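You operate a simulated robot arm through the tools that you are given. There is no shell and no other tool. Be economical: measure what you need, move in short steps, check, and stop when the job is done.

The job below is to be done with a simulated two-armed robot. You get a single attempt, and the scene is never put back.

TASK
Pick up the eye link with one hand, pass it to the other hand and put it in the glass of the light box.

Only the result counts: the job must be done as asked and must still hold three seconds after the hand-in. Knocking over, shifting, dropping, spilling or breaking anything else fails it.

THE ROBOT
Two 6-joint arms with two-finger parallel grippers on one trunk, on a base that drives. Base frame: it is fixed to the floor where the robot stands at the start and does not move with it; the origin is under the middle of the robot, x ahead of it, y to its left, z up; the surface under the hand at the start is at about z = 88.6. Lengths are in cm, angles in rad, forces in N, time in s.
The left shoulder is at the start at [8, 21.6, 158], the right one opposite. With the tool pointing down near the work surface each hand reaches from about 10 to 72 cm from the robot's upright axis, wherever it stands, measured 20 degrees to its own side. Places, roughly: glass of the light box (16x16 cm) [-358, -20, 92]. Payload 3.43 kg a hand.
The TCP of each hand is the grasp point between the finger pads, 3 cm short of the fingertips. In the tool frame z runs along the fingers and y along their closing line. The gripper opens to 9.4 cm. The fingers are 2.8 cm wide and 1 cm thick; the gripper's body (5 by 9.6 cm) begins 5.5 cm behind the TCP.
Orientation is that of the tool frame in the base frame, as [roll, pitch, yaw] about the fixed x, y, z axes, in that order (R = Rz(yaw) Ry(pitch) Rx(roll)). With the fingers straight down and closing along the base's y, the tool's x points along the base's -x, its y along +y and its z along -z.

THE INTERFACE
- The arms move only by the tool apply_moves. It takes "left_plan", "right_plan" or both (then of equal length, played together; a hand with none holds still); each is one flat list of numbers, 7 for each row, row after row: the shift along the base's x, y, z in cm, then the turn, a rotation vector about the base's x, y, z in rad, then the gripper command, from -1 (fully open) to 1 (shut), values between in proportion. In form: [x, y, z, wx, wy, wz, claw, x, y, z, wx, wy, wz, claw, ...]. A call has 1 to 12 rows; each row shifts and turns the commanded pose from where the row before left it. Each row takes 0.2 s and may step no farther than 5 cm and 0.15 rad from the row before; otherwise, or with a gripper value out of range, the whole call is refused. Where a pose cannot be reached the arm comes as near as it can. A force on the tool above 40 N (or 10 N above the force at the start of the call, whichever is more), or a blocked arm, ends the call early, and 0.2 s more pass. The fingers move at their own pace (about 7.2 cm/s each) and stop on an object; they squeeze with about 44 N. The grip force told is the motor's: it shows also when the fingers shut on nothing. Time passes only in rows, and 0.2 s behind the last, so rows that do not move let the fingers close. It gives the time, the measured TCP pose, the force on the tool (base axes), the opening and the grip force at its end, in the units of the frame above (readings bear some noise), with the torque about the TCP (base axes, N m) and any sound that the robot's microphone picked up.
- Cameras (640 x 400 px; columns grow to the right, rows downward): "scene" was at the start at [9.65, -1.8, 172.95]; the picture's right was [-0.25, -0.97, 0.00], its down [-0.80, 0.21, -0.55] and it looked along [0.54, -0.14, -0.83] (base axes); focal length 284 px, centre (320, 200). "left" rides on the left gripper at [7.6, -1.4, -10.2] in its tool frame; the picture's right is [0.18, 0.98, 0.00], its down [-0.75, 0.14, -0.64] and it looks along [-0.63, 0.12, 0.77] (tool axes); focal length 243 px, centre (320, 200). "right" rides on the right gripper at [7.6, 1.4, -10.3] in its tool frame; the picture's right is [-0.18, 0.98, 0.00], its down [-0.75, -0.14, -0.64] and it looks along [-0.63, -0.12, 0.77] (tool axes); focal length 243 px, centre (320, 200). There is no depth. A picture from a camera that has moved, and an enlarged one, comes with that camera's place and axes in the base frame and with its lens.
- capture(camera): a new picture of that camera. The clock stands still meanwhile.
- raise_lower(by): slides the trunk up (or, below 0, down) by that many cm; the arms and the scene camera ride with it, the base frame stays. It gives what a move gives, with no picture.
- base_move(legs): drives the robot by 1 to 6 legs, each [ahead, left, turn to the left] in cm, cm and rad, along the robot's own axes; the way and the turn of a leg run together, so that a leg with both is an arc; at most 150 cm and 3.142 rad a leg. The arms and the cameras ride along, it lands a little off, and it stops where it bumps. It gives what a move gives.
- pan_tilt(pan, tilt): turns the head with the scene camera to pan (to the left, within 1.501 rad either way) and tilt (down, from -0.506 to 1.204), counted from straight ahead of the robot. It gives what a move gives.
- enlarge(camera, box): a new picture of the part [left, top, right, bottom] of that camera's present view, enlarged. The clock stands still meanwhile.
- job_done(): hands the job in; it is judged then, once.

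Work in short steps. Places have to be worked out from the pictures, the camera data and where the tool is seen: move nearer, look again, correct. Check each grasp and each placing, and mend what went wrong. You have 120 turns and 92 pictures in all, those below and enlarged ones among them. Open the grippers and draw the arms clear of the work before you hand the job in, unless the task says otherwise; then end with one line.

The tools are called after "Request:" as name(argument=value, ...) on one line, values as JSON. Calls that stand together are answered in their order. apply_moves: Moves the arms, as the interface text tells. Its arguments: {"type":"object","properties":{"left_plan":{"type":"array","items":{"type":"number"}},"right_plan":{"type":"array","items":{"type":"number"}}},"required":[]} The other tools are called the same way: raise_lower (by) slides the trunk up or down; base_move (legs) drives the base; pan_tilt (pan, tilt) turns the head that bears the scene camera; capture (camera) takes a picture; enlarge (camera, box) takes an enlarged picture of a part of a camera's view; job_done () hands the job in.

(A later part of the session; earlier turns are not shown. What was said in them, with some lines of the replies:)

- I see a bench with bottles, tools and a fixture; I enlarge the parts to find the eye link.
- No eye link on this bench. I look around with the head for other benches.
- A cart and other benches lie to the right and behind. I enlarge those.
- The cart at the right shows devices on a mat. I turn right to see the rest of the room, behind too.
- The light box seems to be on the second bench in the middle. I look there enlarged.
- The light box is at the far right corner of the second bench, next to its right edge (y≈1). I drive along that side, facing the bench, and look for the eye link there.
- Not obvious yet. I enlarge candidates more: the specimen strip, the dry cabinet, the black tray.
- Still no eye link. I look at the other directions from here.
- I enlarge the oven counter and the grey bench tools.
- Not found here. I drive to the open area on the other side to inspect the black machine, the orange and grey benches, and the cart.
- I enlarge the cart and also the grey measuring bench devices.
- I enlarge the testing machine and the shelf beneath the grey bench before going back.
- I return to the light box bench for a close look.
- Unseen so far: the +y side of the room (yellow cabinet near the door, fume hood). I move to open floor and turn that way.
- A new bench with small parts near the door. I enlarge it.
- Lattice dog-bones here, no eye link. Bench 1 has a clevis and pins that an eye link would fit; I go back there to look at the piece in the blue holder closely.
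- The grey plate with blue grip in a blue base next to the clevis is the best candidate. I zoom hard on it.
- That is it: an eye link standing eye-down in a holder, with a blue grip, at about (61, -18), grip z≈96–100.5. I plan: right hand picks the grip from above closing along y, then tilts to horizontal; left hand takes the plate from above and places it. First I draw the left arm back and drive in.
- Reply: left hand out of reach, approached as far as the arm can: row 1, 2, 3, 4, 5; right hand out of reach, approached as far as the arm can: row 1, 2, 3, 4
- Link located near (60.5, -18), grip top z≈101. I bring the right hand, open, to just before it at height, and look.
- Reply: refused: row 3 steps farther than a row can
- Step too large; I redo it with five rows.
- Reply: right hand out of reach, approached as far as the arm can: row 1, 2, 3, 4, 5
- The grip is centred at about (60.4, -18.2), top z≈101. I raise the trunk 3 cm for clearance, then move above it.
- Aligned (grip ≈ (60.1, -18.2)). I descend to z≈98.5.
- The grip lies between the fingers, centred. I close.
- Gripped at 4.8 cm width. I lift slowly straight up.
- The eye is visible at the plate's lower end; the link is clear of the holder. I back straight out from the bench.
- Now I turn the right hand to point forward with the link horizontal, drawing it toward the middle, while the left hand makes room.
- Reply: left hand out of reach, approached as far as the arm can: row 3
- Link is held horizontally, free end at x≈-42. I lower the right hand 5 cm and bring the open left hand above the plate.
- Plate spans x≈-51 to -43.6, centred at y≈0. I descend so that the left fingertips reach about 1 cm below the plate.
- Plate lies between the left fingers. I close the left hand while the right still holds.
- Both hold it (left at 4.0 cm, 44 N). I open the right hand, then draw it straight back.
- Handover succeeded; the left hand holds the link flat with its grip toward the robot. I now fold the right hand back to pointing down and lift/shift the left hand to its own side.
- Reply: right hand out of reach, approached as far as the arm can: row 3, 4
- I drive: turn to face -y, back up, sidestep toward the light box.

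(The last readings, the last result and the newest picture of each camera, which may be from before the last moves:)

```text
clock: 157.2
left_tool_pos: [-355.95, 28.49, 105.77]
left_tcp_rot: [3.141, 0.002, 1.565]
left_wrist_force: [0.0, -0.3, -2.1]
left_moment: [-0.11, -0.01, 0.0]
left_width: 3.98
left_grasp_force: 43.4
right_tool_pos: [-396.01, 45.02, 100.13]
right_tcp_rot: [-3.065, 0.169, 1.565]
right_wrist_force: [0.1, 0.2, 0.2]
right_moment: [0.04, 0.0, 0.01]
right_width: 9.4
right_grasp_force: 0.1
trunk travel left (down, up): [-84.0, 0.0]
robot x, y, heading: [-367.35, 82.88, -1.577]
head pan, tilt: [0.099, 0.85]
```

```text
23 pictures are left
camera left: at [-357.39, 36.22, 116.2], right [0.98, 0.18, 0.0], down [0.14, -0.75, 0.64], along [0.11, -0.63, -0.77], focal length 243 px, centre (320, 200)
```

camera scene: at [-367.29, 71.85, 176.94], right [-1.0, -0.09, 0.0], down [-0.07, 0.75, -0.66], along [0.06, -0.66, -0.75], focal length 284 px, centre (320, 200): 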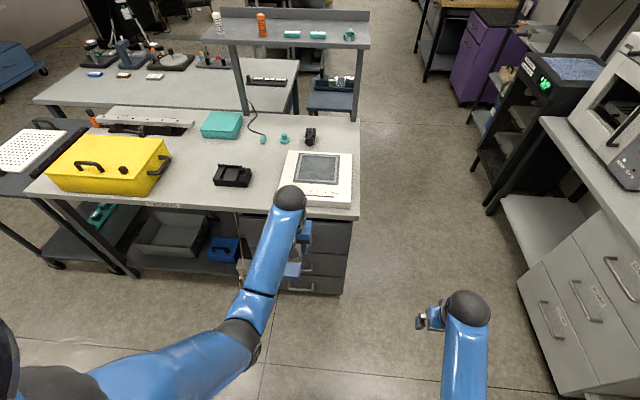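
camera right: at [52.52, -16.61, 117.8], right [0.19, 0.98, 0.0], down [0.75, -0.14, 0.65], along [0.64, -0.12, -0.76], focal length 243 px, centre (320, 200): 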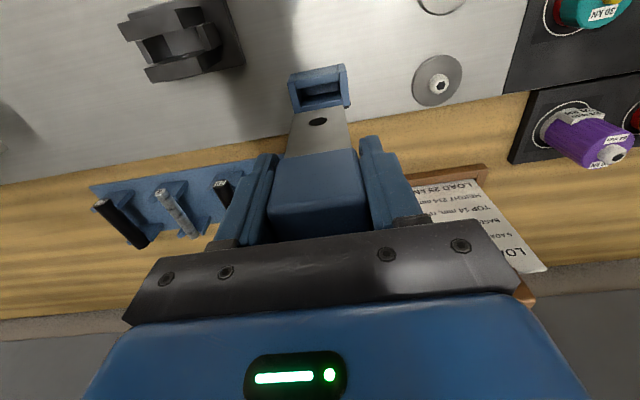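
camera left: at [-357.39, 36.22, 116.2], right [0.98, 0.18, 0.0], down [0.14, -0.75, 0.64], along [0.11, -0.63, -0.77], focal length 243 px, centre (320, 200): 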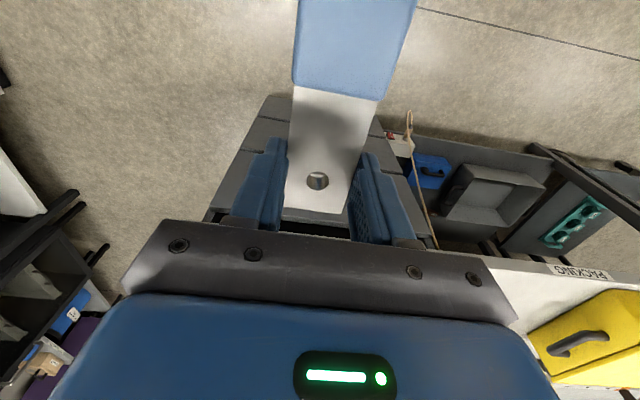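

The glass centre agrees with (-358, -20.5). I drive ahead 43 cm and 2 cm right.

Request:
base_move(legs=[[43, -2, 0]])

Request:
capture(camera="left")

Request:
pan_tilt(pan=0.15, tilt=1.0)

Request:
capture(camera="scene")

```text
clock: 159.8
left_tool_pos: [-358.58, -14.52, 105.95]
left_tcp_rot: [3.141, 0.005, 1.559]
left_wrist_force: [-0.1, -0.2, -2.4]
left_moment: [-0.15, 0.01, -0.02]
left_width: 3.99
left_grasp_force: 44.1
right_tool_pos: [-398.49, 2.19, 100.24]
right_tcp_rot: [-3.064, 0.171, 1.558]
right_wrist_force: [0.5, -0.1, 0.1]
right_moment: [-0.01, -0.02, 0.01]
right_width: 9.38
right_grasp_force: 0.1
trunk travel left (down, up): [-84.0, 0.0]
robot x, y, heading: [-370.33, 39.37, -1.586]
head pan, tilt: [0.099, 0.85]
```

```text
22 pictures are left
camera left: at [-359.96, -6.73, 116.31], right [0.98, 0.17, 0.0], down [0.13, -0.75, 0.65], along [0.11, -0.64, -0.76], focal length 243 px, centre (320, 200)
```

left: 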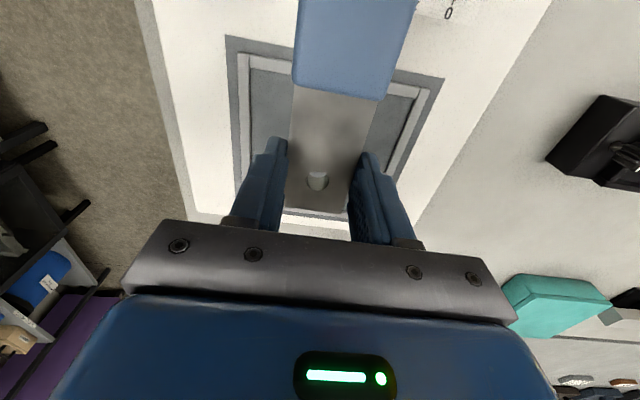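

```text
clock: 160.5
left_tool_pos: [-358.68, -14.57, 105.66]
left_tcp_rot: [-3.141, 0.004, 1.558]
left_wrist_force: [-0.7, 0.4, -2.6]
left_moment: [-0.12, 0.01, -0.04]
left_width: 3.97
left_grasp_force: 43.6
right_tool_pos: [-398.4, 2.09, 100.25]
right_tcp_rot: [-3.065, 0.17, 1.557]
right_wrist_force: [-1.2, 0.3, -0.3]
right_moment: [0.02, 0.0, 0.0]
right_width: 9.4
right_grasp_force: 0.1
trunk travel left (down, up): [-84.0, 0.0]
robot x, y, heading: [-370.14, 39.58, -1.583]
head pan, tilt: [0.15, 1.0]
```

```text
21 pictures are left
camera scene: at [-369.42, 29.72, 175.84], right [-0.99, -0.14, 0.0], down [-0.12, 0.83, -0.54], along [0.07, -0.54, -0.84], focal length 284 px, centre (320, 200)
```

scene: 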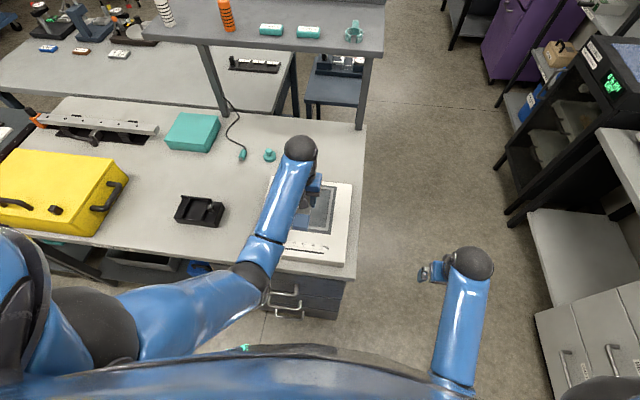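

Frame centre works out at about (-357.2, -19.9). I shift the left hand so that the link's middle is over it and lower to z≈98.

Request:
apply_moves(left_plan=[0.4, -2.7, -1, 0, 0, 0, 1, 0.4, -2.7, -1, 0, 0, 0, 1, 0.5, -2.6, -1, 0, 0, 0, 1, 0, 0, -1.6, 0, 0, 0, 1, 0, 0, -1.6, 0, 0, 0, 1, 0, 0, -1.5, 0, 0, 0, 1, 0, 0, 0, 0, 0, 0, 1])

Request:
capture(camera="left")

Request:
enlarge(camera="scene", box=[230, 120, 390, 280])

```text
clock: 162.1
left_tool_pos: [-357.39, -22.7, 98.06]
left_tcp_rot: [-3.141, 0.002, 1.558]
left_wrist_force: [-0.7, 0.0, -2.7]
left_moment: [-0.1, 0.01, 0.02]
left_width: 3.96
left_grasp_force: 44.4
right_tool_pos: [-398.33, 1.96, 100.12]
right_tcp_rot: [-3.063, 0.169, 1.559]
right_wrist_force: [-0.1, 0.4, 0.4]
right_moment: [-0.02, 0.03, -0.01]
right_width: 9.4
right_grasp_force: 0.1
trunk travel left (down, up): [-84.0, 0.0]
robot x, y, heading: [-370.36, 39.25, -1.579]
head pan, tilt: [0.15, 1.0]
```

```text
20 pictures are left
camera left: at [-358.71, -14.94, 108.46], right [0.98, 0.17, 0.0], down [0.13, -0.75, 0.64], along [0.11, -0.63, -0.77], focal length 243 px, centre (320, 200)
```

left: 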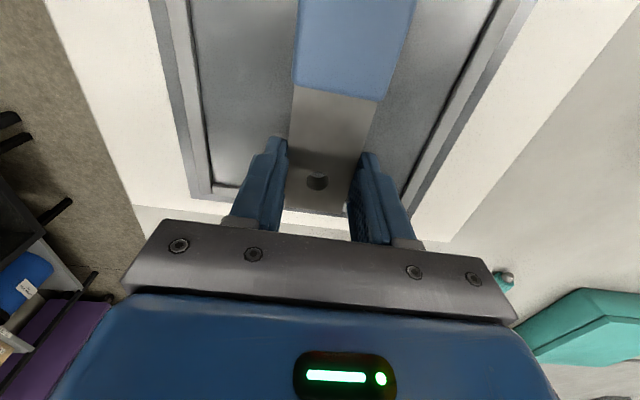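

```text
2.50 times, centred on (310, 200) of scene
camera zoom: at [-369.43, 29.56, 175.82], right [-0.99, -0.14, 0.0], down [-0.12, 0.83, -0.54], along [0.07, -0.53, -0.84], focal length 709 px, centre (345, 200)
```

zoom: 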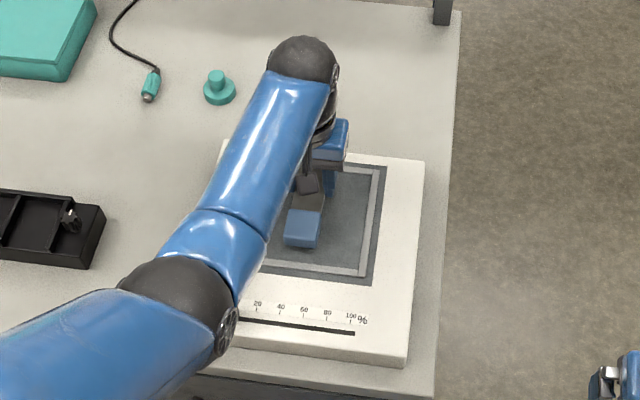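

Well centred in the frame. I lower gently in small steps, watching the force.

Request:
apply_moves(left_plan=[0, 0, -0.6, 0, 0, 0, 1, 0, 0, -0.6, 0, 0, 0, 1, 0, 0, -0.6, 0, 0, 0, 1, 0, 0, -0.4, 0, 0, 0, 1, 0, 0, 0, 0, 0, 0, 1])

Request:
capture(camera="left")

```text
clock: 163.3
left_tool_pos: [-357.38, -22.71, 95.99]
left_tcp_rot: [-3.141, 0.004, 1.558]
left_wrist_force: [1.5, -0.6, 5.3]
left_moment: [0.69, 0.04, -0.09]
left_width: 3.97
left_grasp_force: 43.6
right_tool_pos: [-398.43, 2.0, 100.33]
right_tcp_rot: [-3.065, 0.17, 1.557]
right_wrist_force: [-0.3, 0.1, -0.4]
right_moment: [-0.02, -0.02, -0.04]
right_width: 9.4
right_grasp_force: 0.1
trunk travel left (down, up): [-84.0, 0.0]
robot x, y, heading: [-369.99, 39.79, -1.582]
head pan, tilt: [0.15, 1.0]
```

```text
18 pictures are left
camera left: at [-358.7, -14.94, 106.42], right [0.98, 0.17, 0.0], down [0.13, -0.75, 0.64], along [0.11, -0.64, -0.76], focal length 243 px, centre (320, 200)
```

left: 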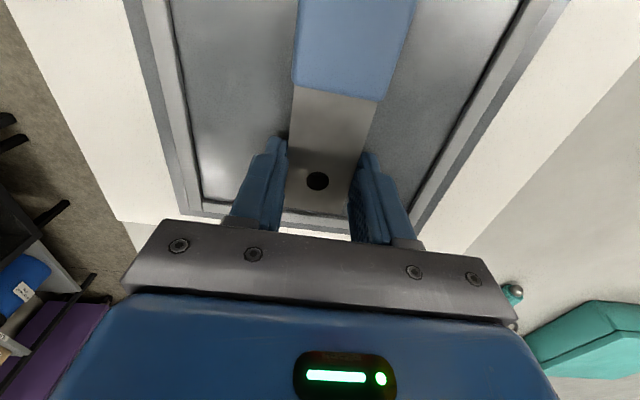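

The grip end rests on the glass (8 N, torque fits). I release by opening the fingers.

Request:
apply_moves(left_plan=[0, 0, 0, 0, 0, 0, 0.1, 0, 0, 0, 0, 0, 0, 0, 0, 0, 0, 0, 0, 0, -0.4, 0, 0, 0, 0, 0, 0, -0.7, 0, 0, 0, 0, 0, 0, -0.7])

Request:
capture(camera="left")

```text
clock: 164.5
left_tool_pos: [-357.35, -22.73, 95.79]
left_tcp_rot: [-3.141, 0.005, 1.559]
left_wrist_force: [-0.6, 0.2, 0.1]
left_moment: [0.0, 0.0, 0.01]
left_width: 7.97
left_grasp_force: 0.1
right_tool_pos: [-398.52, 1.99, 100.25]
right_tcp_rot: [-3.065, 0.169, 1.558]
right_wrist_force: [-0.3, 0.5, 0.5]
right_moment: [-0.03, 0.01, -0.01]
right_width: 9.38
right_grasp_force: 0.1
trunk travel left (down, up): [-84.0, 0.0]
robot x, y, heading: [-370.34, 39.52, -1.583]
head pan, tilt: [0.15, 1.0]
```

```text
17 pictures are left
camera left: at [-358.71, -14.93, 106.33], right [0.98, 0.17, 0.0], down [0.13, -0.75, 0.64], along [0.11, -0.63, -0.76], focal length 243 px, centre (320, 200)
```

left: 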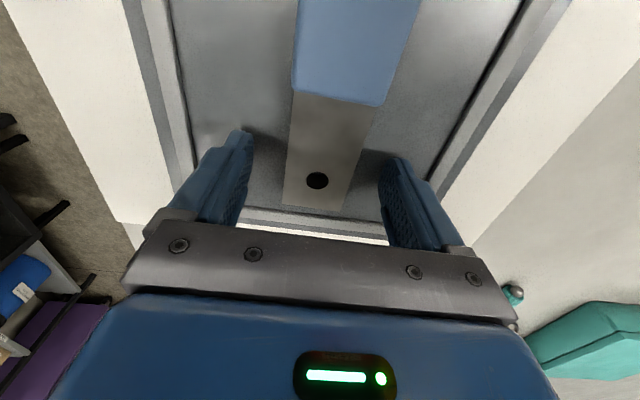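

The link lies flat on the glass, free of the fingers. I raise the left hand straight up.

Request:
apply_moves(left_plan=[0, 0, 1.5, 0, 0, 0, -0.7, 0, 0, 2, 0, 0, 0, -0.7, 0, 0, 2, 0, 0, 0, -0.9, 0, 0, 2, 0, 0, 0, -1, 0, 0, 2, 0, 0, 0, -1, 0, 0, 0, 0, 0, 0, -1])

Request:
base_move(legs=[[-40, 0, 0]])

Request:
pan_tilt(pan=0.1, tilt=0.8)

Request:
enlarge(camera="scene", box=[240, 110, 400, 230])

```text
clock: 165.9
left_tool_pos: [-357.38, -22.67, 105.48]
left_tcp_rot: [3.141, 0.002, 1.559]
left_wrist_force: [-0.1, 0.1, 0.2]
left_moment: [0.01, -0.01, 0.01]
left_width: 9.39
left_grasp_force: 0.1
right_tool_pos: [-398.46, 2.0, 100.18]
right_tcp_rot: [-3.066, 0.171, 1.558]
right_wrist_force: [-0.5, 0.0, -0.5]
right_moment: [0.0, -0.04, -0.02]
right_width: 9.4
right_grasp_force: 0.0
trunk travel left (down, up): [-84.0, 0.0]
robot x, y, heading: [-370.23, 39.46, -1.582]
head pan, tilt: [0.15, 1.0]
```

```text
clock: 168.4
left_tool_pos: [-356.74, 16.91, 105.28]
left_tcp_rot: [3.141, 0.0, 1.56]
left_wrist_force: [-0.2, -0.7, -0.8]
left_moment: [0.02, -0.03, 0.0]
left_width: 9.4
left_grasp_force: 0.1
right_tool_pos: [-398.05, 41.56, 100.07]
right_tcp_rot: [-3.064, 0.167, 1.56]
right_wrist_force: [-1.1, 0.6, -0.4]
right_moment: [0.01, 0.01, 0.0]
right_width: 9.39
right_grasp_force: 0.0
trunk travel left (down, up): [-84.0, 0.0]
robot x, y, heading: [-369.78, 79.31, -1.581]
head pan, tilt: [0.15, 1.0]
```

```text
clock: 169.1
left_tool_pos: [-356.79, 17.03, 105.36]
left_tcp_rot: [3.141, 0.001, 1.561]
left_wrist_force: [-0.4, -0.4, -0.1]
left_moment: [-0.02, 0.01, 0.02]
left_width: 9.4
left_grasp_force: 0.1
right_tool_pos: [-398.13, 41.72, 100.1]
right_tcp_rot: [-3.064, 0.169, 1.56]
right_wrist_force: [-0.3, 0.1, -0.1]
right_moment: [0.0, 0.03, 0.03]
right_width: 9.36
right_grasp_force: 0.0
trunk travel left (down, up): [-84.0, 0.0]
robot x, y, heading: [-369.83, 79.41, -1.583]
head pan, tilt: [0.099, 0.799]
```

```text
3.33 times, centred on (320, 170) of scene
camera zoom: at [-369.24, 68.19, 177.33], right [-1.0, -0.09, 0.0], down [-0.06, 0.72, -0.7], along [0.06, -0.69, -0.72], focal length 945 px, centre (320, 300)
```

zoom: 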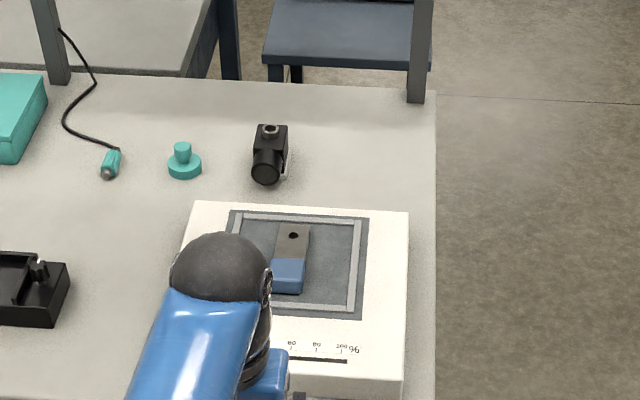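

The eye link lies flat and fully inside the glass frame. The hands are open and clear, and nothing else has moved. I hand it in.

Request:
job_done()

```text
The job is handed in.
```

The right hand picked the eye link out of its holder on the first bench and passed it to the left hand. The left hand laid it flat inside the glass of the light box; the last picture shows it there, and the job is handed in.
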